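You operate a simulated robot arm through the tools that you are given. There is no shell and no other tool. Be economical: measure what you need, move in short steps, check, and stop when the job is done.

You run a simulated two-armed robot. Do the job below in one go: nothing can be reset, and whatever is moved stays where it is left.

Task
Take the rag from the packing table top and lay it out flat on the disc bench top.

Only the result counts: the job must be done as asked and must still hold three seconds after the hand-in. Knocking over, shifting, dropping, spilling or breaking anything else fails it.

Robot
Two 7-joint arms with two-finger parallel grippers on one trunk, on a base that drives. Base frame: it is fixed to the floor where the robot stands at the start and does not move with it; the origin is under the middle of the robot, x ahead of it, y to its left, z up; the surface under the hand at the start is at about z = 82.4. Units: cm, rad, N and s.
The left shoulder is at the start at [6.2, 19.8, 105.4], the right one opposite. With the tool pointing down near the work surface each hand reaches from about 32 to 72 cm from the robot's upright axis, wherever it stands, measured 20 degrees to its own side. Places, roughly: disc bench top [-170, -50, 80]. Payload 1.57 kg a hand.
The TCP of each hand is the grasp point between the finger pads, 3 cm short of the fingertips. In the tool frame z runs along the fingers and y along their closing line. The gripper opens to 11 cm. The fingers are 2.4 cm wide and 1.2 cm thick; the gripper's body (4.8 by 11.2 cm) begins 7.8 cm behind the TCP.
Orientation is told as [roll, pitch, yaw] about the base's x, y, z axes, in that order, counted from this pose: with the fingers straight down and closing along the base's y, the tool's x points along the base's -x, its y along +y and its z along -z.

Tools
- The arms move only by the tool move_arm. It takes "left_deltas", "right_deltas" or both (then of equal length, played together; a hand with none holds still); each is a list of rows, each a list of 6 numbers: the shift along the tool's x, y, z in cm, then the turn, a rotation vector about the tool's x, y, z in rad. In form: [[x, y, z, wx, wy, wz], ...]. A call has 1 to 8 rows; each row shifts and turns the commanded pose from where the row before left it, along the tool's axes as they then stand. "left_claw" and "right_claw" are, for a hand that has rows, the gripper command, from -1 (fully open) to 1 (shut), values between in proportion, set as the call begins (left out, the last holds). Rows are played at 5 a second. More than 5 cm and 0.15 rad between two rows, or a gripper value outside its range, and nothing of the call is played. A pose out of reach is approached as far as the arm can. The call stops where the force on the tool passes 40 N (or 10 N more than at its start, if that is more) or the arm is blocked; 0.2 s more then pass. Each finger travels about 7.2 cm/s and halts on what it meets, pressing with about 29 N; the grip force reading is that of the motor and also rises with nothing between the fingers. The clock runs only during rows and for 0.2 s after the last one: add rows that do not move to give the fingers time. It gives the time, the measured TCP pose, the force on the tool (base axes), the opening and the grip force at its end, in the units of the frame above (readings bear some noise), with the torque about the TCP (base axes, N m) and any sound that the robot's microphone picked up.
- Cameras (640 x 400 px; columns grow to the right, rows downward): "scene" is now at [9.41, 3.39, 162.75]; the picture's right is [0.45, -0.90, 0.00], its down [-0.75, -0.37, -0.55] and it looks along [0.49, 0.24, -0.83] (base axes); focal length 278 px, centre (320, 200). "left" rides on the left gripper at [7, -1.6, -14.1] in its tool frame; the picture's right is [0.23, 0.97, 0.00], its down [-0.86, 0.20, -0.48] and it looks along [-0.47, 0.11, 0.88] (tool axes); focal length 222 px, centre (320, 200). "right" rides on the right gripper at [7, 1.6, -14.1] in its tool frame; the picture's right is [-0.23, 0.97, 0.00], its down [-0.85, -0.20, -0.48] and it looks along [-0.47, -0.11, 0.88] (tool axes); focal length 222 px, centre (320, 200). There is no depth. A picture from a camera that has moved, and an enlarged one, comes with that camera's place and axes in the base frame and with its lens.
- capture(camera): a new picture of that camera. It takes no simulated time.
- lift_body(by): slides the trunk up (or, below 0, down) by that many cm; the arms and the scene camera ride with it, the base frame stays. It gives what a move gives, with no picture.
- steer(legs): drives the robot by 1 to 6 legs, each [ahead, left, turn to the left] in cm, cm and rad, along the robot's own axes; the way and the turn of a leg run together, so that a leg with both is an arc; at most 150 cm and 3.142 rad a leg. The arms and the cameras ride along, it lands a little off, and it stops where it bumps. It gives what a move gives.
- aim_head(pan, tilt): turns the head with the scene camera to pan (to the left, within 1.501 rad either way) and tilt (down, from -0.506 to 1.204), counted from straight ahead of the robot. It gives what a move gives.
- inspect(camera, box): a new picture of the part [left, top, right, bottom] of that camera's present view, enlarged. It takes no simulated time.
- job_done(): hands the job in; it is judged then, once.

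Work in short steps. Places have to be worked out from the pictures, the camera data and where the tool is seen: move nearer, look again, correct. Check each grasp and each placing, and mend what went wrong. You have 120 turns and 92 pictures in all, those below and enlarged ones among them. Open the grippers and draw the arms clear of the work before you hand the job in, unless the task says otherwise; then end with one line.

The tools are called after "Request:" by a JSON object that holds its "api" and its "payload". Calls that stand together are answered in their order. move_arm: Moves the arms, as the interface text tells. Its arguments: {"type":"object","properties":{"left_deltas":{"type":"array","items":{"type":"array","items":{"type":"number"}}},"left_claw":{"type":"number"},"right_deltas":{"type":"array","items":{"type":"array","items":{"type":"number"}}},"right_claw":{"type":"number"}},"required":[]} The other tools are called the same way: lift_body (by) slides the trunk up or down; steer (legs) drives the base; aim_head (pan, tilt) turns the head that bears the scene camera; capture (camera) takes a picture; inspect (camera, box) takes an enlarged picture of a part of a camera's view; job_done () hands the job in.

At the start:

```text
t: 0.0
left_eef_pos: [53.23, 35.07, 104.05]
left_ee_rot: [-0.001, 0.0, -0.002]
left_force: [0.3, 0.5, -0.7]
left_ft_torque: [0.05, -0.03, 0.0]
left_finger_gap: 11.0
left_grasp_force: 0.1
right_eef_pos: [37.67, -5.45, 103.8]
right_ee_rot: [-0.001, 0.002, 0.0]
right_force: [-0.5, -0.9, -0.2]
right_ft_torque: [-0.03, -0.01, 0.0]
right_finger_gap: 11.01
right_grasp_force: 0.1
trunk travel left (down, up): [-65.0, 34.0]
robot x, y, heading: [0.1, 0.16, 0.002]
head pan, tilt: [0.461, 0.986]
```

scene: 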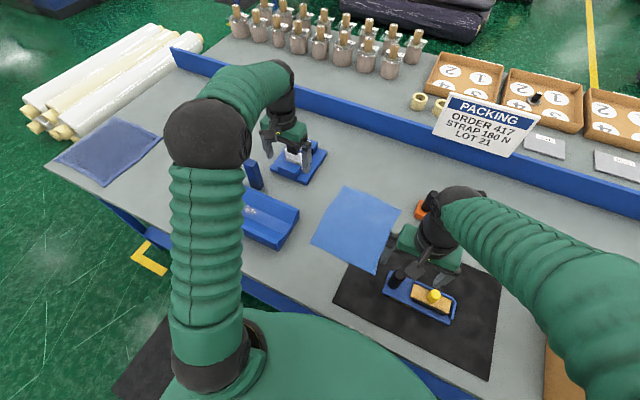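
right: 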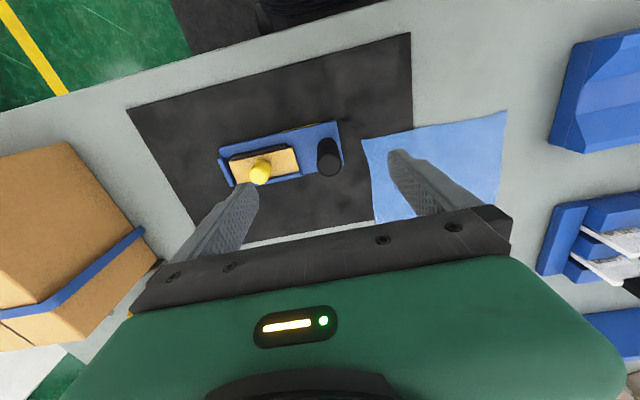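
left: 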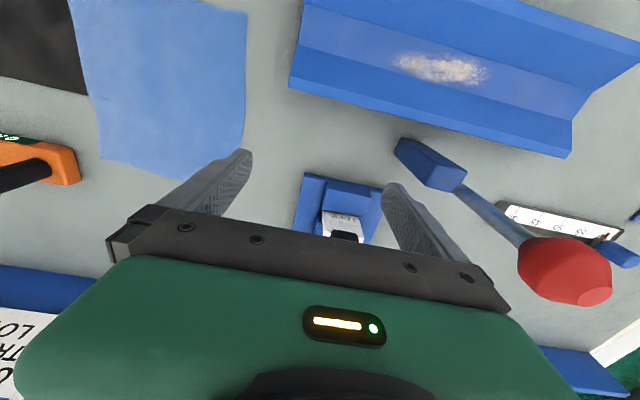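

The light blue cloth in the middle looks like the rag, but there is also a dark blue cloth-like thing at the far left. I take enlarged views of both.

Request:
{"api": "inspect", "payload": {"camera": "scene", "box": [280, 160, 480, 300]}}

Request:
{"api": "inspect", "payload": {"camera": "scene", "box": [20, 90, 200, 210]}}

```text
2.86 times, centred on (380, 230) of scene
camera zoom: at [9.41, 3.39, 162.75], right [0.45, -0.9, 0.0], down [-0.75, -0.37, -0.55], along [0.49, 0.24, -0.83], focal length 796 px, centre (149, 114)
```

zoom: 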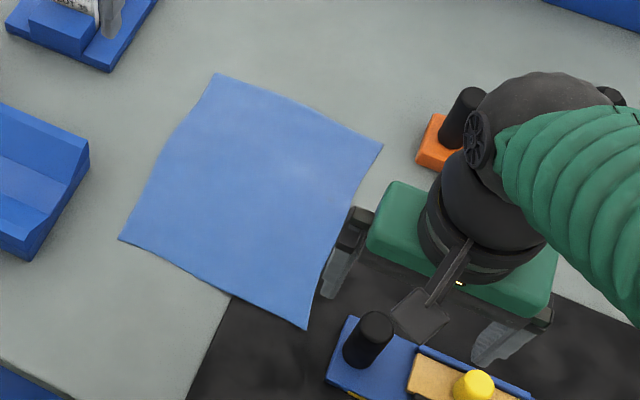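

```text
3.33 times, centred on (110, 150) of scene
camera zoom: at [9.41, 3.39, 162.75], right [0.45, -0.9, 0.0], down [-0.75, -0.37, -0.55], along [0.49, 0.24, -0.83], focal length 928 px, centre (1020, 367)
```

zoom: 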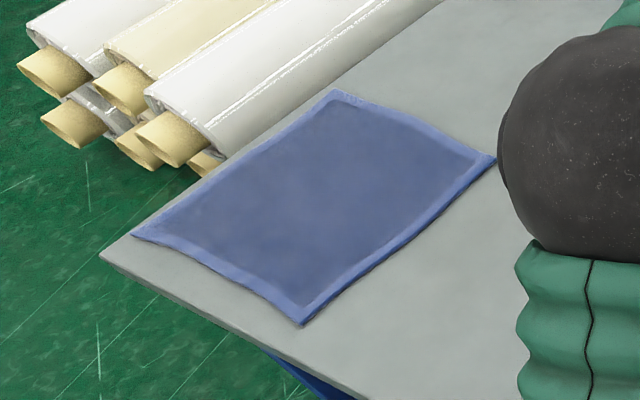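

The light one is about 25 x 22 cm, with corners near (66,22), (65,0), (40,0) and (40,22). I look closer at the dark one and at the light one's edge to be sure which is the rag.

Request:
{"api": "inspect", "payload": {"camera": "scene", "box": [50, 110, 114, 150]}}

Request:
{"api": "inspect", "payload": {"camera": "scene", "box": [90, 110, 170, 160]}}

Request:
{"api": "inspect", "payload": {"camera": "scene", "box": [310, 220, 390, 270]}}

```text
10.00 times, centred on (82, 130) of scene
camera zoom: at [9.41, 3.39, 162.75], right [0.45, -0.9, 0.0], down [-0.75, -0.37, -0.55], along [0.49, 0.24, -0.83], focal length 2785 px, centre (2700, 900)
```

zoom: 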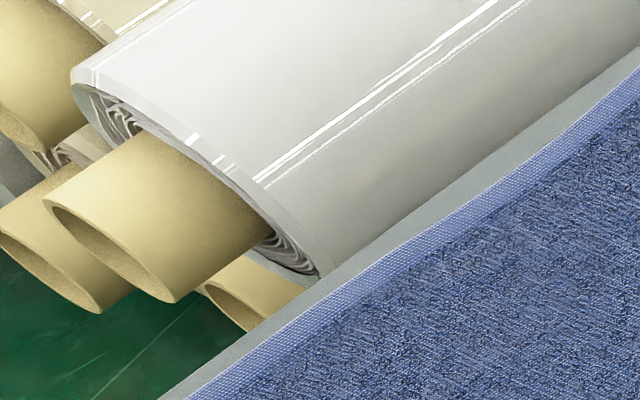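

```text
8.00 times, centred on (130, 135) of scene
camera zoom: at [9.41, 3.39, 162.75], right [0.45, -0.9, 0.0], down [-0.75, -0.37, -0.55], along [0.49, 0.24, -0.83], focal length 2228 px, centre (1840, 720)
```

zoom: 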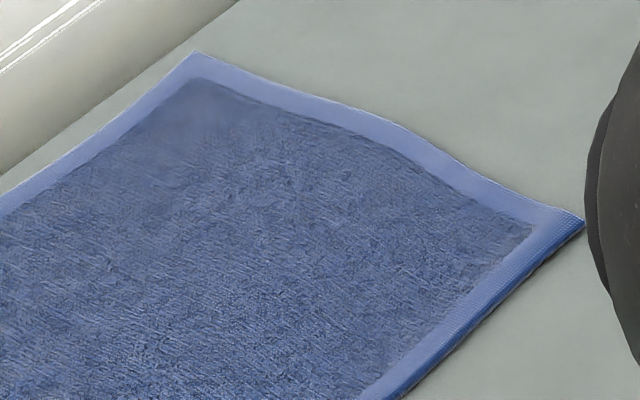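

```text
8.00 times, centred on (350, 245) of scene
camera zoom: at [9.41, 3.39, 162.75], right [0.45, -0.9, 0.0], down [-0.75, -0.37, -0.55], along [0.49, 0.24, -0.83], focal length 2228 px, centre (80, -160)
```

zoom: 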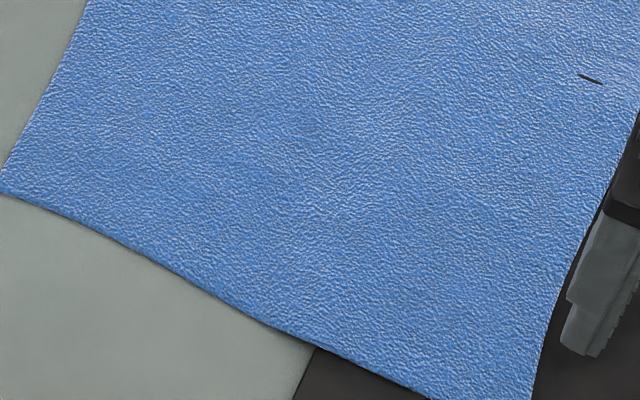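

The dark one is a hemmed terry towel, and the light one has plain unhemmed fabric, so I take the light one to be the rag. I look to the right side for other candidates.

Request:
{"api": "aim_head", "payload": {"pan": -0.6, "tilt": 0.8}}

Request:
{"api": "capture", "payload": {"camera": "scene"}}

Request:
{"api": "aim_head", "payload": {"pan": -1.5, "tilt": 0.4}}

Request:
{"api": "capture", "payload": {"camera": "scene"}}

Request:
{"api": "aim_head", "payload": {"pan": 1.5, "tilt": 0.4}}

Request:
{"api": "capture", "payload": {"camera": "scene"}}

```text
t: 1.3
left_eef_pos: [53.12, 35.1, 104.13]
left_ee_rot: [-0.002, 0.002, -0.001]
left_force: [-0.7, 0.6, 0.1]
left_ft_torque: [-0.03, -0.03, 0.02]
left_finger_gap: 10.99
left_grasp_force: 0.0
right_eef_pos: [37.72, -5.44, 103.87]
right_ee_rot: [-0.002, 0.001, 0.0]
right_force: [0.7, -0.3, 0.4]
right_ft_torque: [-0.03, -0.02, -0.01]
right_finger_gap: 11.02
right_grasp_force: 0.0
trunk travel left (down, up): [-65.0, 34.0]
robot x, y, heading: [0.06, -0.14, 0.003]
head pan, tilt: [-0.6, 0.799]
```

```text
83 pictures are left
camera scene: at [9.75, -4.31, 164.16], right [-0.56, -0.83, 0.0], down [-0.59, 0.4, -0.7], along [0.57, -0.39, -0.72], focal length 278 px, centre (320, 200)
```

scene: 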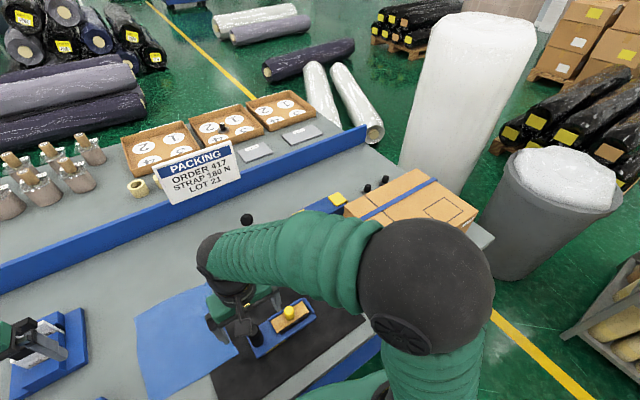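

```text
t: 2.5
left_eef_pos: [53.14, 35.05, 104.24]
left_ee_rot: [-0.003, 0.001, 0.0]
left_force: [-0.6, 0.9, 0.4]
left_ft_torque: [-0.01, 0.0, -0.01]
left_finger_gap: 10.98
left_grasp_force: 0.1
right_eef_pos: [37.58, -5.45, 103.81]
right_ee_rot: [-0.002, 0.0, 0.0]
right_force: [0.1, 0.0, -0.8]
right_ft_torque: [0.01, -0.02, 0.01]
right_finger_gap: 11.0
right_grasp_force: 0.1
trunk travel left (down, up): [-65.0, 34.0]
robot x, y, heading: [-0.03, 0.05, -0.001]
head pan, tilt: [-1.499, 0.4]
```

```text
82 pictures are left
camera scene: at [3.77, -8.99, 167.69], right [-1.0, -0.07, 0.0], down [-0.03, 0.39, -0.92], along [0.07, -0.92, -0.39], focal length 278 px, centre (320, 200)
```

scene: 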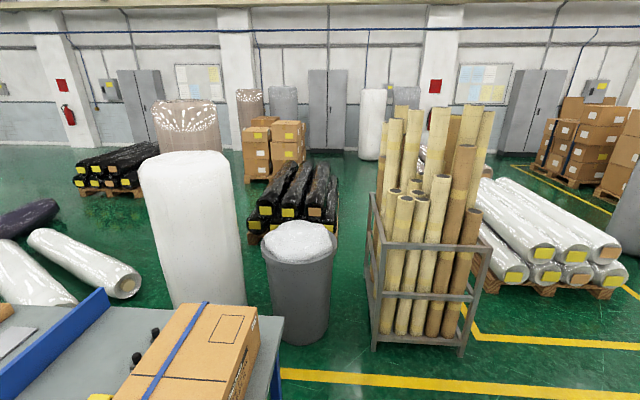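

```text
t: 5.1
left_eef_pos: [53.12, 35.04, 104.16]
left_ee_rot: [-0.001, 0.001, -0.001]
left_force: [-0.5, -0.4, 0.5]
left_ft_torque: [-0.02, 0.02, 0.01]
left_finger_gap: 10.98
left_grasp_force: 0.1
right_eef_pos: [37.61, -5.37, 103.86]
right_ee_rot: [-0.002, 0.0, 0.002]
right_force: [-0.2, -1.0, -0.3]
right_ft_torque: [0.02, -0.03, -0.02]
right_finger_gap: 11.01
right_grasp_force: 0.1
trunk travel left (down, up): [-65.0, 34.0]
robot x, y, heading: [-0.14, 0.68, -0.0]
head pan, tilt: [1.499, 0.4]
```

```text
81 pictures are left
camera scene: at [3.76, 9.5, 167.67], right [1.0, -0.07, 0.0], down [-0.03, -0.39, -0.92], along [0.07, 0.92, -0.39], focal length 278 px, centre (320, 200)
```

scene: 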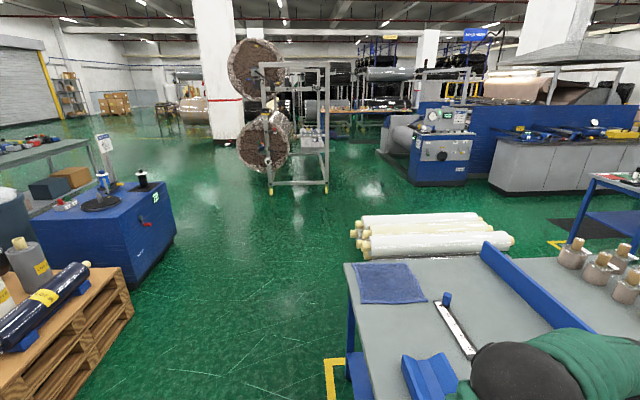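

No other cloths are visible. I turn both hands a quarter so they close along x, with the wrist cameras outward, to pinch the rag's near edge (x≈40).

Request:
{"api": "move_arm", "payload": {"left_deltas": [[0, 0, 0, 0, 0, 0.149], [0, 0, 0, 0, 0, 0.149], [0, 0, 0, 0, 0, 0.149], [0, 0, 0, 0, 0, 0.149], [0, 0, 0, 0, 0, 0.149], [0, 0, 0, 0, 0, 0.149], [0, 0, 0, 0, 0, 0.149], [0, 0, 0, 0, 0, 0.149]], "right_deltas": [[0, 0, 0, 0, 0, -0.149], [0, 0, 0, 0, 0, -0.149], [0, 0, 0, 0, 0, -0.149], [0, 0, 0, 0, 0, -0.149], [0, 0, 0, 0, 0, -0.149], [0, 0, 0, 0, 0, -0.149], [0, 0, 0, 0, 0, -0.149], [0, 0, 0, 0, 0, -0.149]]}}

Request:
{"api": "move_arm", "payload": {"left_deltas": [[0, 0, 0, 0, 0, 0.1263], [0, 0, 0, 0, 0, 0.1263], [0, 0, 0, 0, 0, 0.1263], [0, 0, 0, 0, 0, 0]], "right_deltas": [[0, 0, 0, 0, 0, -0.1263], [0, 0, 0, 0, 0, -0.1263], [0, 0, 0, 0, 0, -0.1263], [0, 0, 0, 0, 0, 0]]}}

Request:
{"api": "aim_head", "payload": {"pan": 0.25, "tilt": 1.1}}

Request:
{"api": "capture", "payload": {"camera": "scene"}}

```text
t: 6.9
left_eef_pos: [53.04, 35.08, 104.16]
left_ee_rot: [-0.001, -0.004, -1.196]
left_force: [-0.3, 1.0, 0.0]
left_ft_torque: [0.01, -0.01, -0.03]
left_finger_gap: 11.0
left_grasp_force: 0.0
right_eef_pos: [37.63, -5.49, 104.0]
right_ee_rot: [-0.001, 0.0, 1.197]
right_force: [0.1, 0.6, -0.2]
right_ft_torque: [-0.02, -0.03, 0.0]
right_finger_gap: 11.01
right_grasp_force: 0.0
trunk travel left (down, up): [-65.0, 34.0]
robot x, y, heading: [0.18, 0.02, -0.003]
head pan, tilt: [1.499, 0.4]
```

```text
t: 7.9
left_eef_pos: [53.06, 35.16, 104.2]
left_ee_rot: [0.0, 0.0, -1.574]
left_force: [-0.5, 0.4, 0.2]
left_ft_torque: [-0.04, 0.02, -0.05]
left_finger_gap: 10.96
left_grasp_force: 0.0
right_eef_pos: [37.59, -5.43, 103.96]
right_ee_rot: [0.002, 0.001, 1.573]
right_force: [0.4, 0.5, -0.3]
right_ft_torque: [0.0, 0.0, -0.03]
right_finger_gap: 11.0
right_grasp_force: 0.1
trunk travel left (down, up): [-65.0, 34.0]
robot x, y, heading: [0.04, 0.18, -0.0]
head pan, tilt: [1.499, 0.4]
```

```text
t: 9.3
left_eef_pos: [53.07, 35.23, 104.19]
left_ee_rot: [0.002, -0.004, -1.569]
left_force: [0.2, 0.4, 0.9]
left_ft_torque: [0.03, 0.0, -0.01]
left_finger_gap: 10.99
left_grasp_force: 0.0
right_eef_pos: [37.64, -5.38, 103.85]
right_ee_rot: [-0.001, 0.003, 1.571]
right_force: [-0.9, -1.5, -0.1]
right_ft_torque: [0.0, -0.02, 0.01]
right_finger_gap: 10.97
right_grasp_force: 0.1
trunk travel left (down, up): [-65.0, 34.0]
robot x, y, heading: [-0.33, 0.44, -0.001]
head pan, tilt: [0.25, 1.1]
```

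```text
80 pictures are left
camera scene: at [9.21, 1.82, 161.99], right [0.25, -0.97, 0.0], down [-0.86, -0.22, -0.45], along [0.44, 0.11, -0.89], focal length 278 px, centre (320, 200)
```

scene: 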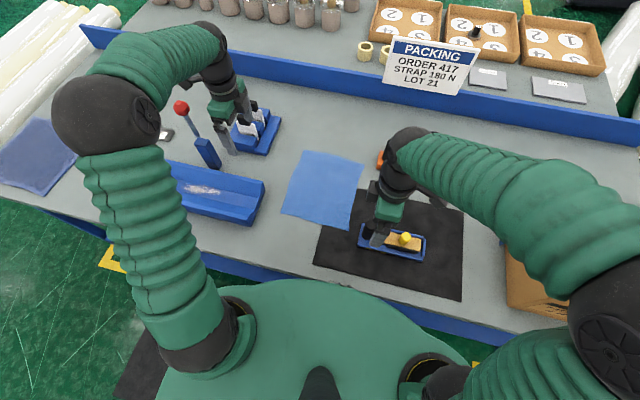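

Both hands turned as meant. I move both above the rag's near corners at the present height, with the fingers narrowed to about 4.4 cm.

Request:
{"api": "move_arm", "payload": {"left_deltas": [[-3, -2.4, 0, 0, 0, 0], [-3, -2.4, 0, 0, 0, 0], [-3, -2.4, 0, 0, 0, 0], [-3, -2.4, 0, 0, 0, 0], [-3, -2.4, 0, 0, 0, 0], [0, 0, 0, 0, 0, 0]], "right_deltas": [[-1.52, -0.72, 0, 0, 0, 0], [-1.52, -0.72, 0, 0, 0, 0], [-1.52, -0.72, 0, 0, 0, 0], [-1.52, -0.72, 0, 0, 0, 0], [-1.52, -0.72, 0, 0, 0, 0], [0, 0, 0, 0, 0, 0]], "left_claw": 0.2, "right_claw": 0.2}}

Request:
{"api": "capture", "payload": {"camera": "left"}}

Request:
{"api": "capture", "payload": {"camera": "right"}}

Request:
{"api": "inspect", "payload": {"camera": "scene", "box": [240, 120, 460, 260]}}

```text
t: 10.7
left_eef_pos: [41.02, 20.15, 104.27]
left_ee_rot: [0.001, -0.002, -1.571]
left_force: [0.1, 0.4, -0.6]
left_ft_torque: [0.0, 0.04, -0.01]
left_finger_gap: 4.41
left_grasp_force: 0.0
right_eef_pos: [41.1, 2.15, 103.84]
right_ee_rot: [0.0, 0.0, 1.572]
right_force: [-0.2, 0.6, -0.9]
right_ft_torque: [-0.03, 0.01, 0.0]
right_finger_gap: 4.4
right_grasp_force: 0.0
trunk travel left (down, up): [-65.0, 34.0]
robot x, y, heading: [0.25, -0.2, -0.001]
head pan, tilt: [0.25, 1.1]
```

```text
79 pictures are left
camera left: at [39.5, 27.11, 118.38], right [0.97, 0.23, 0.0], down [0.2, -0.85, 0.48], along [0.11, -0.47, -0.88], focal length 222 px, centre (320, 200)
```

left: 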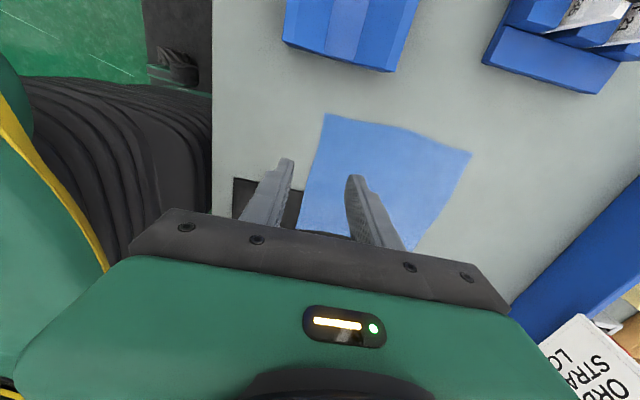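

```text
78 pictures are left
camera right: at [39.59, -4.84, 118.05], right [-0.97, 0.23, 0.0], down [0.2, 0.86, 0.48], along [0.11, 0.47, -0.88], focal length 222 px, centre (320, 200)
```

right: 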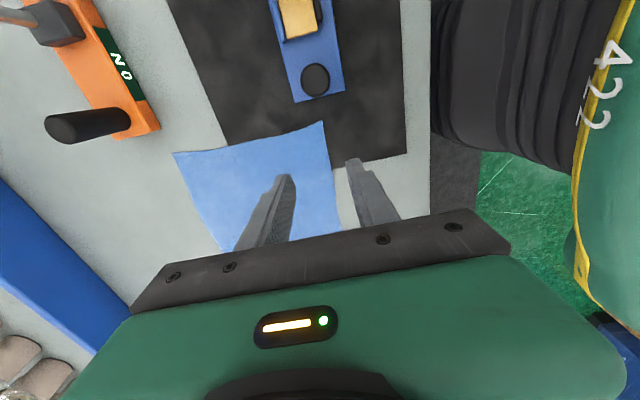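

```text
2.86 times, centred on (350, 190) of scene
camera zoom: at [9.22, 1.75, 161.99], right [0.25, -0.97, 0.0], down [-0.86, -0.22, -0.45], along [0.44, 0.11, -0.89], focal length 796 px, centre (234, 229)
```

zoom: 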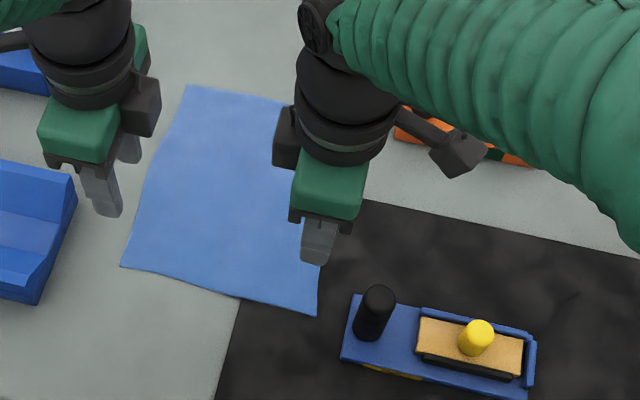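

From the pictures the near edge runs from (40.6, 0.7) to (41.4, 22.5). I centre the narrow-open fingers 1 cm inside the edge at y=20.3 and y=2.8, and come down to just above it.

Request:
{"api": "move_arm", "payload": {"left_deltas": [[0.15, 1.4, 0, 0, 0, 0], [0, 0, 4, 0, 0, 0], [0, 0, 4, 0, 0, 0], [0, 0, 4, 0, 0, 0], [0, 0, 4, 0, 0, 0], [0, 0, 1.5, 0, 0, 0], [0, 0, 0, 0, 0, 0]], "right_deltas": [[-0.65, -0.5, 0, 0, 0, 0], [0, 0, 4, 0, 0, 0], [0, 0, 4, 0, 0, 0], [0, 0, 4, 0, 0, 0], [0, 0, 4, 0, 0, 0], [0, 0, 1.1, 0, 0, 0], [0, 0, 0, 0, 0, 0]], "left_claw": 0.5, "right_claw": 0.5}}

Request:
{"api": "capture", "payload": {"camera": "left"}}

Request:
{"api": "capture", "payload": {"camera": "right"}}

Request:
{"api": "inspect", "payload": {"camera": "scene", "box": [240, 140, 430, 260]}}

```text
t: 12.3
left_eef_pos: [42.43, 20.21, 86.76]
left_ee_rot: [0.002, 0.0, -1.573]
left_force: [-0.1, 0.0, -0.3]
left_ft_torque: [-0.03, 0.0, 0.0]
left_finger_gap: 2.76
left_grasp_force: 0.0
right_eef_pos: [41.91, 2.83, 86.72]
right_ee_rot: [0.0, -0.001, 1.571]
right_force: [0.1, 0.5, -1.4]
right_ft_torque: [-0.04, 0.03, -0.02]
right_finger_gap: 2.74
right_grasp_force: 0.0
trunk travel left (down, up): [-65.0, 34.0]
robot x, y, heading: [0.19, -0.07, 0.001]
head pan, tilt: [0.25, 1.1]
```

```text
76 pictures are left
camera left: at [40.83, 27.2, 100.88], right [0.97, 0.23, 0.0], down [0.2, -0.85, 0.48], along [0.11, -0.47, -0.88], focal length 222 px, centre (320, 200)
```

left: 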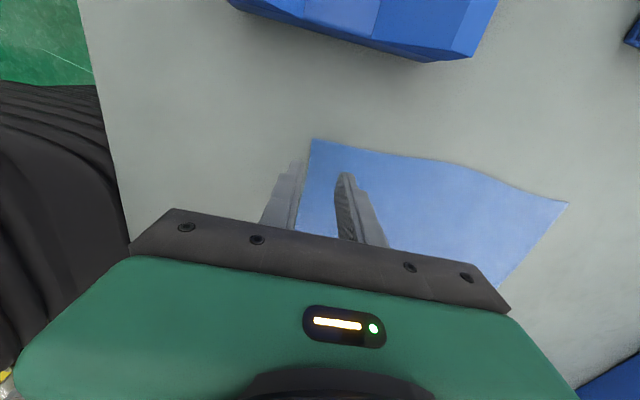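

```text
75 pictures are left
camera right: at [40.24, -4.07, 100.89], right [-0.97, 0.23, 0.0], down [0.2, 0.86, 0.48], along [0.11, 0.47, -0.88], focal length 222 px, centre (320, 200)
```

right: 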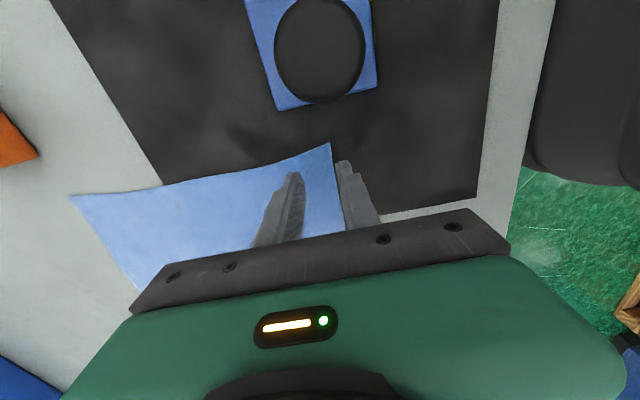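

```text
3.33 times, centred on (335, 200) of scene
camera zoom: at [9.17, 1.78, 161.99], right [0.25, -0.97, 0.0], down [-0.86, -0.22, -0.45], along [0.44, 0.11, -0.89], focal length 928 px, centre (270, 200)
```

zoom: 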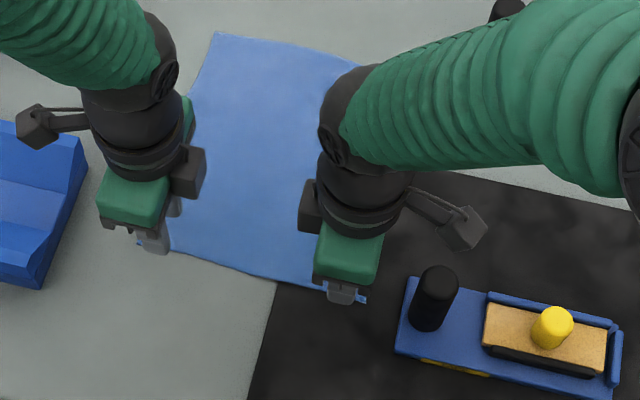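

One finger of each hand is just outside the edge and the other is over the cloth. I lower in small steps towards light contact.

Request:
{"api": "move_arm", "payload": {"left_deltas": [[0, 0, 0.4, 0, 0, 0], [0, 0, 0.4, 0, 0, 0], [0, 0, 0.4, 0, 0, 0], [0, 0, 0.1, 0, 0, 0], [0, 0, 0, 0, 0, 0]], "right_deltas": [[0, 0, 0.4, 0, 0, 0], [0, 0, 0.4, 0, 0, 0], [0, 0, 0.4, 0, 0, 0], [0, 0, 0.1, 0, 0, 0], [0, 0, 0, 0, 0, 0]]}}

```text
t: 13.5
left_eef_pos: [42.29, 20.11, 85.63]
left_ee_rot: [0.001, 0.0, -1.571]
left_force: [0.5, -0.2, 0.8]
left_ft_torque: [0.01, 0.03, 0.0]
left_finger_gap: 2.77
left_grasp_force: 0.1
right_eef_pos: [41.85, 2.72, 85.64]
right_ee_rot: [-0.004, 0.0, 1.573]
right_force: [1.4, -1.4, 16.8]
right_ft_torque: [-0.14, -0.35, -0.05]
right_finger_gap: 2.76
right_grasp_force: 0.2
trunk travel left (down, up): [-65.0, 34.0]
robot x, y, heading: [0.3, -0.17, 0.002]
head pan, tilt: [0.25, 1.1]
```

The right hand presses with 17 N and the left has no contact yet. I lower the left 0.3 cm more.

Request:
{"api": "move_arm", "payload": {"left_deltas": [[0, 0, 0.15, 0, 0, 0], [0, 0, 0.15, 0, 0, 0], [0, 0, 0, 0, 0, 0]]}}

```text
t: 14.3
left_eef_pos: [42.51, 20.13, 85.29]
left_ee_rot: [0.001, -0.002, -1.573]
left_force: [0.3, -0.3, -0.7]
left_ft_torque: [0.02, 0.01, 0.03]
left_finger_gap: 2.76
left_grasp_force: 0.1
right_eef_pos: [41.64, 2.8, 85.58]
right_ee_rot: [-0.005, 0.0, 1.571]
right_force: [2.1, -0.8, 24.1]
right_ft_torque: [-0.17, -0.51, -0.01]
right_finger_gap: 2.85
right_grasp_force: 0.3
trunk travel left (down, up): [-65.0, 34.0]
robot x, y, heading: [-0.16, 0.27, 0.005]
head pan, tilt: [0.25, 1.1]
```

Still no contact on the left, so I lower it another 0.2 cm and ease the right up by 0.1 cm.

Request:
{"api": "move_arm", "payload": {"left_deltas": [[0, 0, 0.1, 0, 0, 0], [0, 0, 0.1, 0, 0, 0], [0, 0, 0, 0, 0, 0]], "right_deltas": [[0, 0, -0.1, 0, 0, 0], [0, 0, 0, 0, 0, 0], [0, 0, 0, 0, 0, 0]]}}

```text
t: 15.1
left_eef_pos: [42.4, 20.25, 85.26]
left_ee_rot: [0.003, 0.001, -1.57]
left_force: [-2.0, -0.8, 21.6]
left_ft_torque: [0.04, -0.36, 0.01]
left_finger_gap: 2.56
left_grasp_force: 0.0
right_eef_pos: [41.56, 2.71, 85.68]
right_ee_rot: [0.002, 0.003, 1.571]
right_force: [-0.7, 0.1, 0.6]
right_ft_torque: [0.01, 0.02, 0.03]
right_finger_gap: 2.76
right_grasp_force: 0.3
trunk travel left (down, up): [-65.0, 34.0]
robot x, y, heading: [0.23, -0.13, 0.005]
head pan, tilt: [0.25, 1.1]
```

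The left touches now at 22 N. I press the right lightly again and close both grippers.

Request:
{"api": "move_arm", "payload": {"left_deltas": [[0, 0, 0, 0, 0, 0], [0, 0, 0, 0, 0, 0], [0, 0, 0, 0, 0, 0], [0, 0, 0, 0, 0, 0], [0, 0, 0, 0, 0, 0]], "right_deltas": [[0, 0, 0.1, 0, 0, 0], [0, 0, 0, 0, 0, 0], [0, 0, 0, 0, 0, 0], [0, 0, 0, 0, 0, 0], [0, 0, 0, 0, 0, 0]], "left_claw": 1, "right_claw": 1}}

Request:
{"api": "capture", "payload": {"camera": "left"}}

Request:
{"api": "capture", "payload": {"camera": "right"}}

```text
t: 16.3
left_eef_pos: [42.45, 20.25, 85.11]
left_ee_rot: [0.003, 0.001, -1.57]
left_force: [7.1, 1.1, 33.2]
left_ft_torque: [0.1, -0.42, -0.02]
left_finger_gap: 0.3
left_grasp_force: 23.9
right_eef_pos: [41.66, 2.7, 85.5]
right_ee_rot: [-0.002, 0.001, 1.572]
right_force: [3.3, 0.1, 3.7]
right_ft_torque: [0.05, -0.07, 0.0]
right_finger_gap: 0.08
right_grasp_force: 22.9
trunk travel left (down, up): [-65.0, 34.0]
robot x, y, heading: [-0.09, -0.29, -0.002]
head pan, tilt: [0.25, 1.1]
```

```text
73 pictures are left
camera left: at [40.9, 27.11, 99.23], right [0.97, 0.23, 0.0], down [0.2, -0.86, 0.48], along [0.11, -0.47, -0.88], focal length 222 px, centre (320, 200)
```

left: 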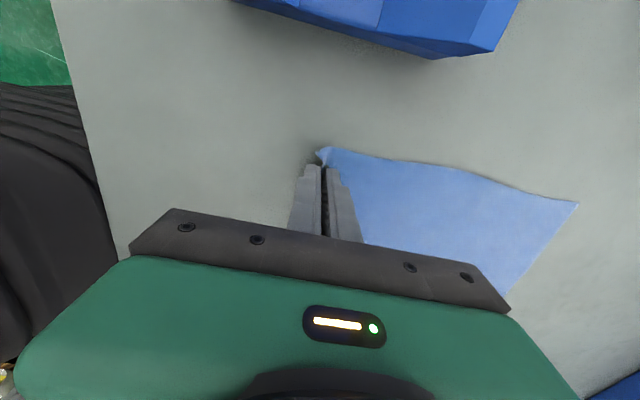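

```text
72 pictures are left
camera right: at [40.04, -4.29, 99.78], right [-0.97, 0.23, 0.0], down [0.2, 0.85, 0.48], along [0.11, 0.47, -0.88], focal length 222 px, centre (320, 200)
```

right: 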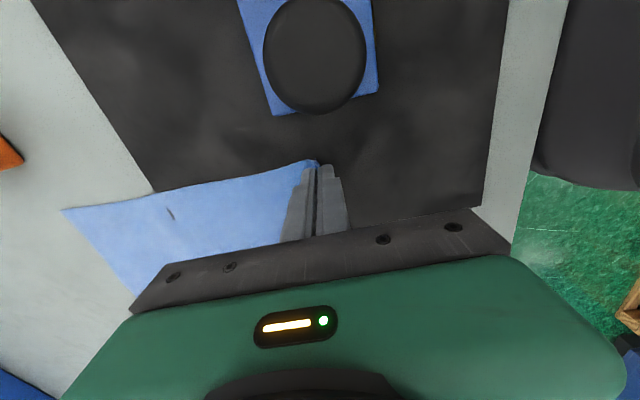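

The left seems to hold cloth (0.3 cm gap), but the right closed empty at 0.08 cm. I lift the right a touch, reopen it 0.8 cm further in, and press harder.

Request:
{"api": "move_arm", "payload": {"right_deltas": [[0, 0, -1, 0, 0, 0], [0, -0.8, 0, 0, 0, 0], [0, 0, 0, 0, 0, 0], [0, 0, 0.8, 0, 0, 0], [0, 0, 0.2, 0, 0, 0], [0, 0, 0.08, 0, 0, 0], [0, 0, 0, 0, 0, 0]], "right_claw": 0.5}}

Request:
{"api": "capture", "payload": {"camera": "right"}}

```text
t: 17.9
left_eef_pos: [42.28, 20.08, 85.07]
left_ee_rot: [0.002, 0.0, -1.571]
left_force: [6.2, -1.0, 29.6]
left_ft_torque: [0.08, -0.35, -0.01]
left_finger_gap: 0.31
left_grasp_force: 24.6
right_eef_pos: [42.36, 2.55, 85.54]
right_ee_rot: [-0.003, -0.003, 1.572]
right_force: [-0.1, -1.6, 17.1]
right_ft_torque: [-0.12, 0.09, -0.05]
right_finger_gap: 2.71
right_grasp_force: 0.0
trunk travel left (down, up): [-65.0, 34.0]
robot x, y, heading: [0.06, 0.04, 0.0]
head pan, tilt: [0.25, 1.1]
```

```text
71 pictures are left
camera right: at [40.65, -4.35, 99.75], right [-0.97, 0.23, 0.0], down [0.2, 0.85, 0.48], along [0.11, 0.47, -0.88], focal length 222 px, centre (320, 200)
```

right: 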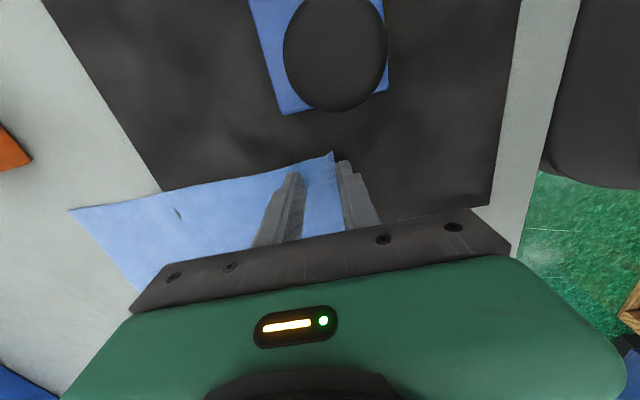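

The force is 17 N with the outer finger just off the edge. I press a touch more and close the right.

Request:
{"api": "move_arm", "payload": {"right_deltas": [[0, 0, 0.1, 0, 0, 0], [0, 0, 0, 0, 0, 0], [0, 0, 0, 0, 0, 0], [0, 0, 0, 0, 0, 0], [0, 0, 0, 0, 0, 0]], "right_claw": 1}}

Request:
{"api": "capture", "payload": {"camera": "right"}}

```text
t: 19.1
left_eef_pos: [42.23, 20.08, 85.18]
left_ee_rot: [0.003, 0.001, -1.571]
left_force: [-3.2, 0.1, 18.2]
left_ft_torque: [0.08, -0.09, 0.02]
left_finger_gap: 0.27
left_grasp_force: 23.8
right_eef_pos: [42.34, 2.75, 85.6]
right_ee_rot: [-0.007, -0.002, 1.573]
right_force: [-2.3, -0.5, 16.6]
right_ft_torque: [-0.16, 0.11, -0.01]
right_finger_gap: 0.0
right_grasp_force: 21.2
trunk travel left (down, up): [-65.0, 34.0]
robot x, y, heading: [0.31, -0.09, 0.002]
head pan, tilt: [0.25, 1.1]
stopped in row 5 (right hand): the force on the tool passed its limit at 40 N (the readings are from after the stop); the commanded pose is now the measured one
```

```text
70 pictures are left
camera right: at [40.58, -4.26, 99.75], right [-0.97, 0.23, -0.01], down [0.2, 0.85, 0.48], along [0.11, 0.47, -0.88], focal length 222 px, centre (320, 200)
```

right: 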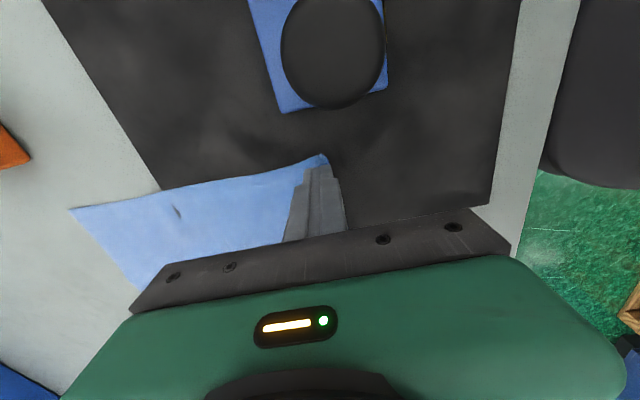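

The right is empty again. I reopen and set both right fingers on the cloth, 1.4 cm further in, pressing about 20 N before closing.

Request:
{"api": "move_arm", "payload": {"right_deltas": [[0, 0, -1, 0, 0, 0], [0, -1.4, 0, 0, 0, 0], [0, 0, 0, 0, 0, 0], [0, 0, 0.8, 0, 0, 0], [0, 0, 0.2, 0, 0, 0], [0, 0, 0.08, 0, 0, 0], [0, 0, 0, 0, 0, 0]], "right_claw": 0.45}}

Request:
{"api": "capture", "payload": {"camera": "right"}}

```text
t: 20.7
left_eef_pos: [42.2, 19.96, 85.08]
left_ee_rot: [0.001, 0.0, -1.572]
left_force: [-2.6, 0.1, 18.5]
left_ft_torque: [0.05, -0.06, -0.01]
left_finger_gap: 0.26
left_grasp_force: 23.5
right_eef_pos: [43.66, 2.63, 85.55]
right_ee_rot: [-0.01, -0.002, 1.57]
right_force: [-3.9, -3.5, 17.9]
right_ft_torque: [-0.15, 0.5, 0.11]
right_finger_gap: 3.24
right_grasp_force: 1.0
trunk travel left (down, up): [-65.0, 34.0]
robot x, y, heading: [-0.17, -0.09, -0.002]
head pan, tilt: [0.25, 1.1]
stopped in row 7 (right hand): the force on the tool passed its limit at 42 N (the readings are from after the stop); the commanded pose is now the measured one
```

```text
69 pictures are left
camera right: at [42.03, -4.38, 99.75], right [-0.97, 0.23, -0.01], down [0.2, 0.85, 0.48], along [0.12, 0.47, -0.88], focal length 222 px, centre (320, 200)
```

right: 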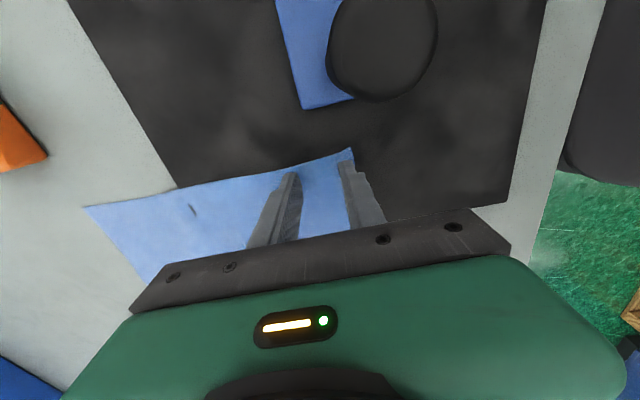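

Both right fingers are on the cloth at about 18 N. I close the right.

Request:
{"api": "move_arm", "payload": {"right_deltas": [[0, 0, 0.02, 0, 0, 0], [0, 0, 0, 0, 0, 0], [0, 0, 0, 0, 0, 0], [0, 0, 0, 0, 0, 0], [0, 0, 0, 0, 0, 0]], "right_claw": 1}}

Request:
{"api": "capture", "payload": {"camera": "right"}}

```text
t: 21.9
left_eef_pos: [42.31, 20.07, 85.05]
left_ee_rot: [0.003, -0.001, -1.573]
left_force: [-2.5, -5.7, 32.6]
left_ft_torque: [-0.08, -0.13, -0.03]
left_finger_gap: 0.27
left_grasp_force: 24.0
right_eef_pos: [43.93, 2.77, 85.62]
right_ee_rot: [-0.011, -0.007, 1.57]
right_force: [5.9, 5.5, 16.7]
right_ft_torque: [0.1, -0.07, -0.05]
right_finger_gap: 0.23
right_grasp_force: 23.9
trunk travel left (down, up): [-65.0, 34.0]
robot x, y, heading: [-0.05, -0.0, 0.002]
head pan, tilt: [0.25, 1.1]
```

```text
68 pictures are left
camera right: at [42.07, -4.26, 99.72], right [-0.97, 0.23, -0.01], down [0.19, 0.85, 0.48], along [0.12, 0.47, -0.87], focal length 222 px, centre (320, 200)
```

right: 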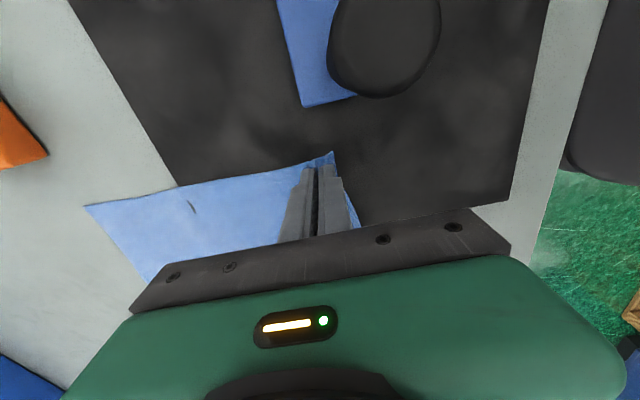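

Both hands now show about 0.25 cm of cloth pinched. I lift both slowly by 6 cm and look.

Request:
{"api": "move_arm", "payload": {"left_deltas": [[0, 0, -0.7, 0, 0, 0], [0, 0, -1, 0, 0, 0], [0, 0, -1.1, 0, 0, 0], [0, 0, -1.1, 0, 0, 0], [0, 0, -1.1, 0, 0, 0], [0, 0, -1, 0, 0, 0], [0, 0, 0, 0, 0, 0]], "right_deltas": [[0, 0, -0.7, 0, 0, 0], [0, 0, -1, 0, 0, 0], [0, 0, -1.1, 0, 0, 0], [0, 0, -1.1, 0, 0, 0], [0, 0, -1.1, 0, 0, 0], [0, 0, -1, 0, 0, 0], [0, 0, 0, 0, 0, 0]]}}

Request:
{"api": "inspect", "payload": {"camera": "scene", "box": [240, 140, 430, 260]}}

Request:
{"api": "capture", "payload": {"camera": "right"}}

Request:
{"api": "capture", "payload": {"camera": "left"}}

```text
t: 23.5
left_eef_pos: [42.89, 20.27, 90.5]
left_ee_rot: [-0.007, -0.002, -1.57]
left_force: [0.1, -0.5, -0.7]
left_ft_torque: [-0.02, 0.0, -0.01]
left_finger_gap: 0.24
left_grasp_force: 23.3
right_eef_pos: [44.56, 2.86, 91.18]
right_ee_rot: [-0.003, -0.003, 1.569]
right_force: [28.5, 0.2, -14.4]
right_ft_torque: [-0.01, -0.93, -0.01]
right_finger_gap: 0.28
right_grasp_force: 24.7
trunk travel left (down, up): [-65.0, 34.0]
robot x, y, heading: [-0.29, 0.15, 0.001]
head pan, tilt: [0.25, 1.1]
```

```text
3.33 times, centred on (335, 200) of scene
camera zoom: at [10.31, 1.76, 161.9], right [0.25, -0.97, 0.0], down [-0.87, -0.22, -0.45], along [0.43, 0.11, -0.9], focal length 928 px, centre (270, 200)
```

zoom: 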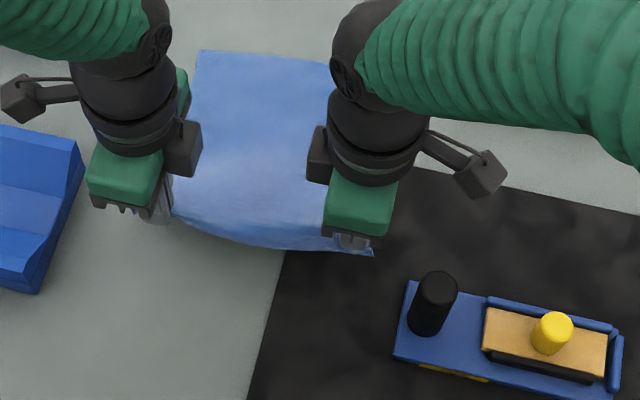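

```text
66 pictures are left
camera right: at [42.89, -4.18, 105.36], right [-0.97, 0.23, 0.0], down [0.2, 0.85, 0.48], along [0.11, 0.47, -0.88], focal length 222 px, centre (320, 200)
```

right: 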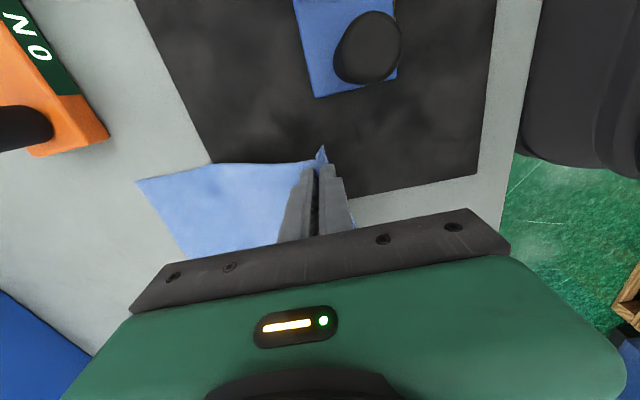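

```text
65 pictures are left
camera left: at [41.35, 27.17, 104.78], right [0.97, 0.23, -0.01], down [0.2, -0.85, 0.48], along [0.1, -0.47, -0.88], focal length 222 px, centre (320, 200)
```

left: 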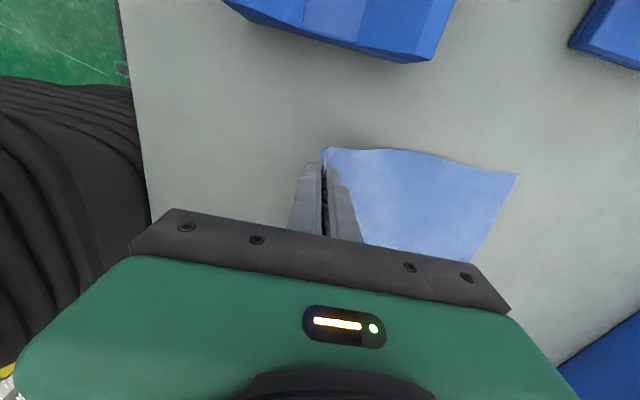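

The cloth came up with both hands, but it tugs at the right hand with 28 N toward its far end. I go on lifting while moving toward +x so that it peels off rather than drags.

Request:
{"api": "move_arm", "payload": {"left_deltas": [[0, 1.2, -0.3, 0, 0, 0], [0, 1.2, -1, 0, 0, 0], [0, 1.2, -1.2, 0, 0, 0], [0, 1.2, -1.4, 0, 0, 0], [0, 1.2, -1.6, 0, 0, 0], [0, 0, 0, 0, 0, 0]], "right_deltas": [[0, -1.2, -0.3, 0, 0, 0], [0, -1.2, -1, 0, 0, 0], [0, -1.2, -1.2, 0, 0, 0], [0, -1.2, -1.4, 0, 0, 0], [0, -1.2, -1.6, 0, 0, 0], [0, 0, 0, 0, 0, 0]]}}

Request:
{"api": "inspect", "payload": {"camera": "scene", "box": [220, 100, 440, 240]}}

```text
t: 24.9
left_eef_pos: [48.39, 20.02, 96.39]
left_ee_rot: [0.0, -0.001, -1.574]
left_force: [-0.8, -0.9, 0.3]
left_ft_torque: [-0.03, 0.03, -0.01]
left_finger_gap: 0.27
left_grasp_force: 24.1
right_eef_pos: [49.84, 2.8, 96.86]
right_ee_rot: [-0.003, -0.002, 1.572]
right_force: [0.1, 0.2, -0.4]
right_ft_torque: [0.0, 0.03, -0.01]
right_finger_gap: 0.22
right_grasp_force: 23.4
trunk travel left (down, up): [-65.0, 34.0]
robot x, y, heading: [0.14, -0.28, 0.003]
head pan, tilt: [0.25, 1.1]
```

```text
2.86 times, centred on (330, 170) of scene
camera zoom: at [9.25, 1.77, 161.98], right [0.25, -0.97, 0.0], down [-0.86, -0.22, -0.45], along [0.44, 0.11, -0.89], focal length 796 px, centre (291, 286)
```

zoom: 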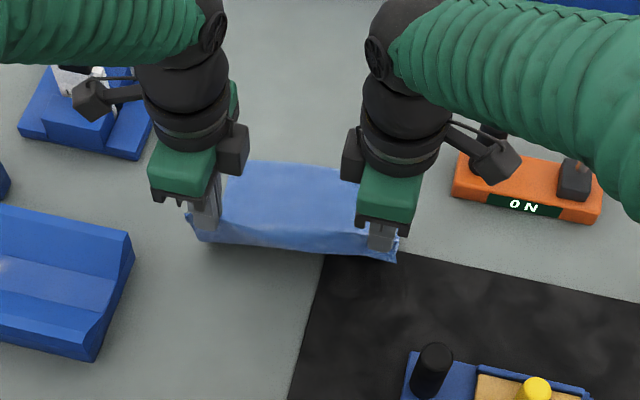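

Forces are gone and both hands hold. I peel the rag fully off the table by going up 18 cm with some more +x.

Request:
{"api": "move_arm", "payload": {"left_deltas": [[0, 1, -2, 0, 0, 0], [0, 1, -2, 0, 0, 0], [0, 1, -2.4, 0, 0, 0], [0, 0.8, -2.4, 0, 0, 0], [0, 0.6, -2.4, 0, 0, 0], [0, 0, -2.4, 0, 0, 0], [0, 0, -2.4, 0, 0, 0], [0, 0, -2.4, 0, 0, 0]], "right_deltas": [[0, -1, -2, 0, 0, 0], [0, -1, -2, 0, 0, 0], [0, -1, -2.4, 0, 0, 0], [0, -0.8, -2.4, 0, 0, 0], [0, -0.6, -2.4, 0, 0, 0], [0, 0, -2.4, 0, 0, 0], [0, 0, -2.4, 0, 0, 0], [0, 0, -2.4, 0, 0, 0]]}}

Request:
{"api": "capture", "payload": {"camera": "scene"}}

Request:
{"api": "capture", "payload": {"camera": "left"}}

Request:
{"api": "capture", "payload": {"camera": "right"}}

```text
t: 26.7
left_eef_pos: [52.76, 20.06, 114.87]
left_ee_rot: [-0.003, -0.001, -1.572]
left_force: [-0.3, -0.8, 0.6]
left_ft_torque: [0.0, -0.05, 0.01]
left_finger_gap: 0.24
left_grasp_force: 24.2
right_eef_pos: [54.15, 2.82, 115.38]
right_ee_rot: [-0.002, 0.001, 1.571]
right_force: [-0.7, -0.2, 0.1]
right_ft_torque: [0.02, 0.03, 0.0]
right_finger_gap: 0.22
right_grasp_force: 23.5
trunk travel left (down, up): [-65.0, 34.0]
robot x, y, heading: [0.18, -0.19, 0.0]
head pan, tilt: [0.25, 1.1]
```

```text
63 pictures are left
camera scene: at [9.23, 1.75, 161.98], right [0.25, -0.97, 0.0], down [-0.86, -0.22, -0.45], along [0.44, 0.11, -0.89], focal length 278 px, centre (320, 200)
```

scene: 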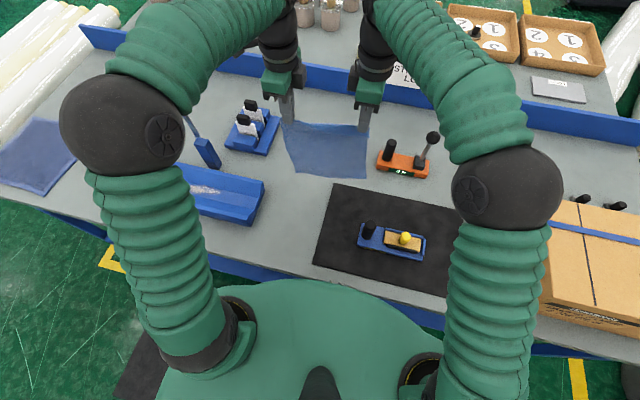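

```text
62 pictures are left
camera left: at [51.23, 27.19, 129.02], right [0.97, 0.23, 0.0], down [0.2, -0.85, 0.48], along [0.11, -0.47, -0.88], focal length 222 px, centre (320, 200)
```

left: 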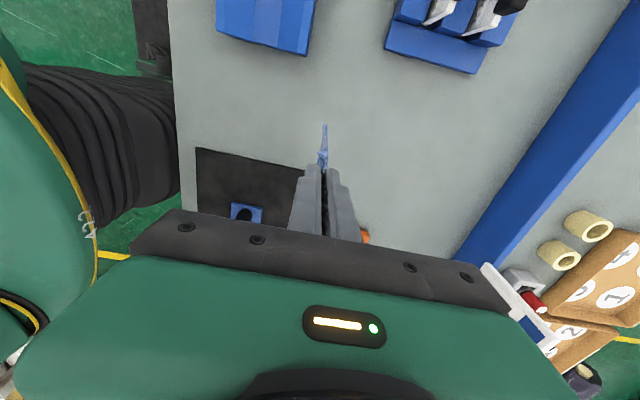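

```text
61 pictures are left
camera right: at [52.54, -4.14, 129.52], right [-0.97, 0.23, 0.0], down [0.2, 0.85, 0.48], along [0.11, 0.47, -0.88], focal length 222 px, centre (320, 200)
```

right: 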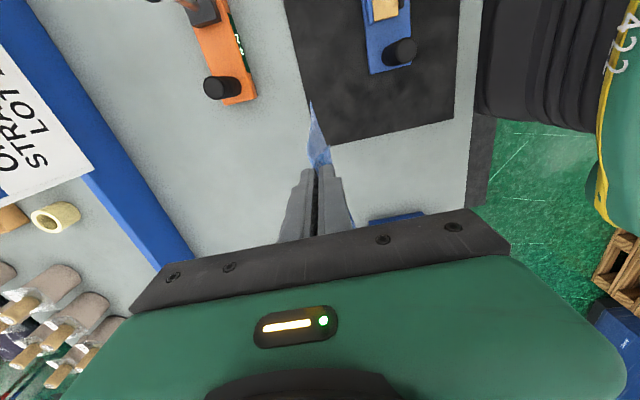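

The rag hangs cleanly from both hands. I raise the trunk 15 cm for clearance, back off 45 cm, and look toward the right-rear side.

Request:
{"api": "lift_body", "payload": {"by": 15}}

Request:
{"api": "steer", "payload": {"legs": [[-45, 0, 0]]}}

Request:
{"api": "aim_head", "payload": {"pan": -1.5, "tilt": 0.5}}

Request:
{"api": "capture", "payload": {"camera": "scene"}}

```text
t: 28.5
left_eef_pos: [52.93, 20.11, 129.81]
left_ee_rot: [-0.003, -0.002, -1.573]
left_force: [-0.4, 0.1, -0.5]
left_ft_torque: [-0.03, 0.0, 0.0]
left_finger_gap: 0.25
left_grasp_force: 23.9
right_eef_pos: [54.31, 2.77, 130.18]
right_ee_rot: [-0.005, 0.001, 1.572]
right_force: [-0.3, 0.2, 0.3]
right_ft_torque: [0.01, 0.01, -0.03]
right_finger_gap: 0.22
right_grasp_force: 23.4
trunk travel left (down, up): [-80.0, 19.0]
robot x, y, heading: [-0.05, 0.14, -0.005]
head pan, tilt: [0.25, 1.1]
```

```text
t: 31.2
left_eef_pos: [7.6, 20.22, 129.68]
left_ee_rot: [-0.004, -0.001, -1.575]
left_force: [0.5, -0.6, 1.0]
left_ft_torque: [-0.01, -0.03, -0.01]
left_finger_gap: 0.27
left_grasp_force: 24.2
right_eef_pos: [8.98, 2.81, 130.26]
right_ee_rot: [-0.004, 0.0, 1.568]
right_force: [-0.7, 0.9, -1.1]
right_ft_torque: [-0.04, 0.01, 0.02]
right_finger_gap: 0.23
right_grasp_force: 24.2
trunk travel left (down, up): [-80.0, 19.0]
robot x, y, heading: [-45.58, 0.27, -0.004]
head pan, tilt: [0.25, 1.1]
```

```text
t: 33.0
left_eef_pos: [7.19, 20.09, 129.96]
left_ee_rot: [0.0, -0.001, -1.575]
left_force: [0.7, 0.0, 0.1]
left_ft_torque: [0.02, 0.0, 0.0]
left_finger_gap: 0.26
left_grasp_force: 24.2
right_eef_pos: [8.63, 2.82, 130.33]
right_ee_rot: [-0.008, -0.001, 1.57]
right_force: [0.0, 0.3, -0.5]
right_ft_torque: [-0.03, 0.03, 0.0]
right_finger_gap: 0.22
right_grasp_force: 23.2
trunk travel left (down, up): [-80.0, 19.0]
robot x, y, heading: [-45.88, -0.19, -0.003]
head pan, tilt: [-1.499, 0.499]
```

```text
60 pictures are left
camera scene: at [-41.59, -8.81, 181.77], right [-1.0, -0.07, 0.0], down [-0.04, 0.48, -0.88], along [0.06, -0.88, -0.48], focal length 278 px, centre (320, 200)
```

scene: 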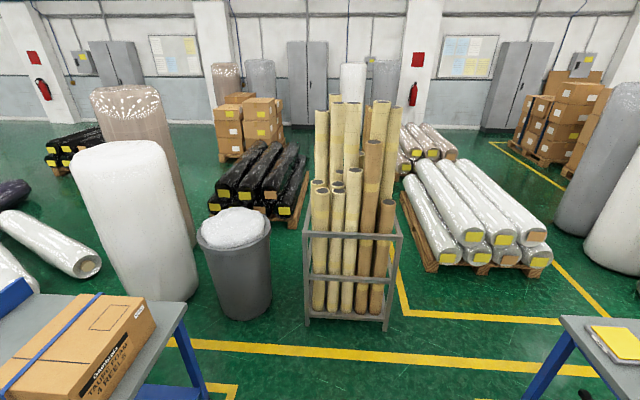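

The bench's front edge is near x=-140 and its right end near y=-95. There's room, so I turn about in place and look at the bench.

Request:
{"api": "steer", "payload": {"legs": [[0, 0, -1.571], [0, 0, -1.571]]}}

Request:
{"api": "aim_head", "payload": {"pan": 0.25, "tilt": 0.6}}

Request:
{"api": "capture", "payload": {"camera": "scene"}}

```text
t: 41.0
left_eef_pos: [-98.05, -20.29, 129.96]
left_ee_rot: [0.0, -0.002, 1.574]
left_force: [-0.4, 0.2, 0.4]
left_ft_torque: [0.03, 0.0, 0.01]
left_finger_gap: 0.22
left_grasp_force: 24.0
right_eef_pos: [-99.47, -3.1, 130.47]
right_ee_rot: [-0.006, 0.001, -1.569]
right_force: [-0.1, -0.4, -0.1]
right_ft_torque: [-0.02, -0.01, 0.04]
right_finger_gap: 0.22
right_grasp_force: 23.8
trunk travel left (down, up): [-80.0, 19.0]
robot x, y, heading: [-45.6, 0.03, -3.136]
head pan, tilt: [-1.499, 0.499]
```

```text
t: 42.8
left_eef_pos: [-97.8, -20.26, 130.12]
left_ee_rot: [0.003, -0.002, 1.572]
left_force: [-0.1, 0.2, 0.3]
left_ft_torque: [0.01, -0.01, 0.02]
left_finger_gap: 0.25
left_grasp_force: 23.9
right_eef_pos: [-99.29, -2.98, 130.56]
right_ee_rot: [-0.008, -0.001, -1.569]
right_force: [0.1, -0.9, -0.9]
right_ft_torque: [-0.02, -0.01, 0.04]
right_finger_gap: 0.22
right_grasp_force: 24.2
trunk travel left (down, up): [-80.0, 19.0]
robot x, y, heading: [-45.26, -0.23, -3.143]
head pan, tilt: [0.25, 0.6]
```

```text
59 pictures are left
camera scene: at [-57.69, -2.23, 180.84], right [-0.25, 0.97, 0.0], down [0.55, 0.14, -0.82], along [-0.8, -0.2, -0.57], focal length 278 px, centre (320, 200)
```

scene: 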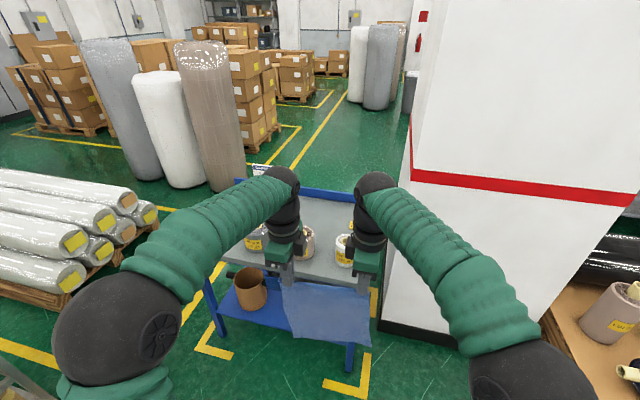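

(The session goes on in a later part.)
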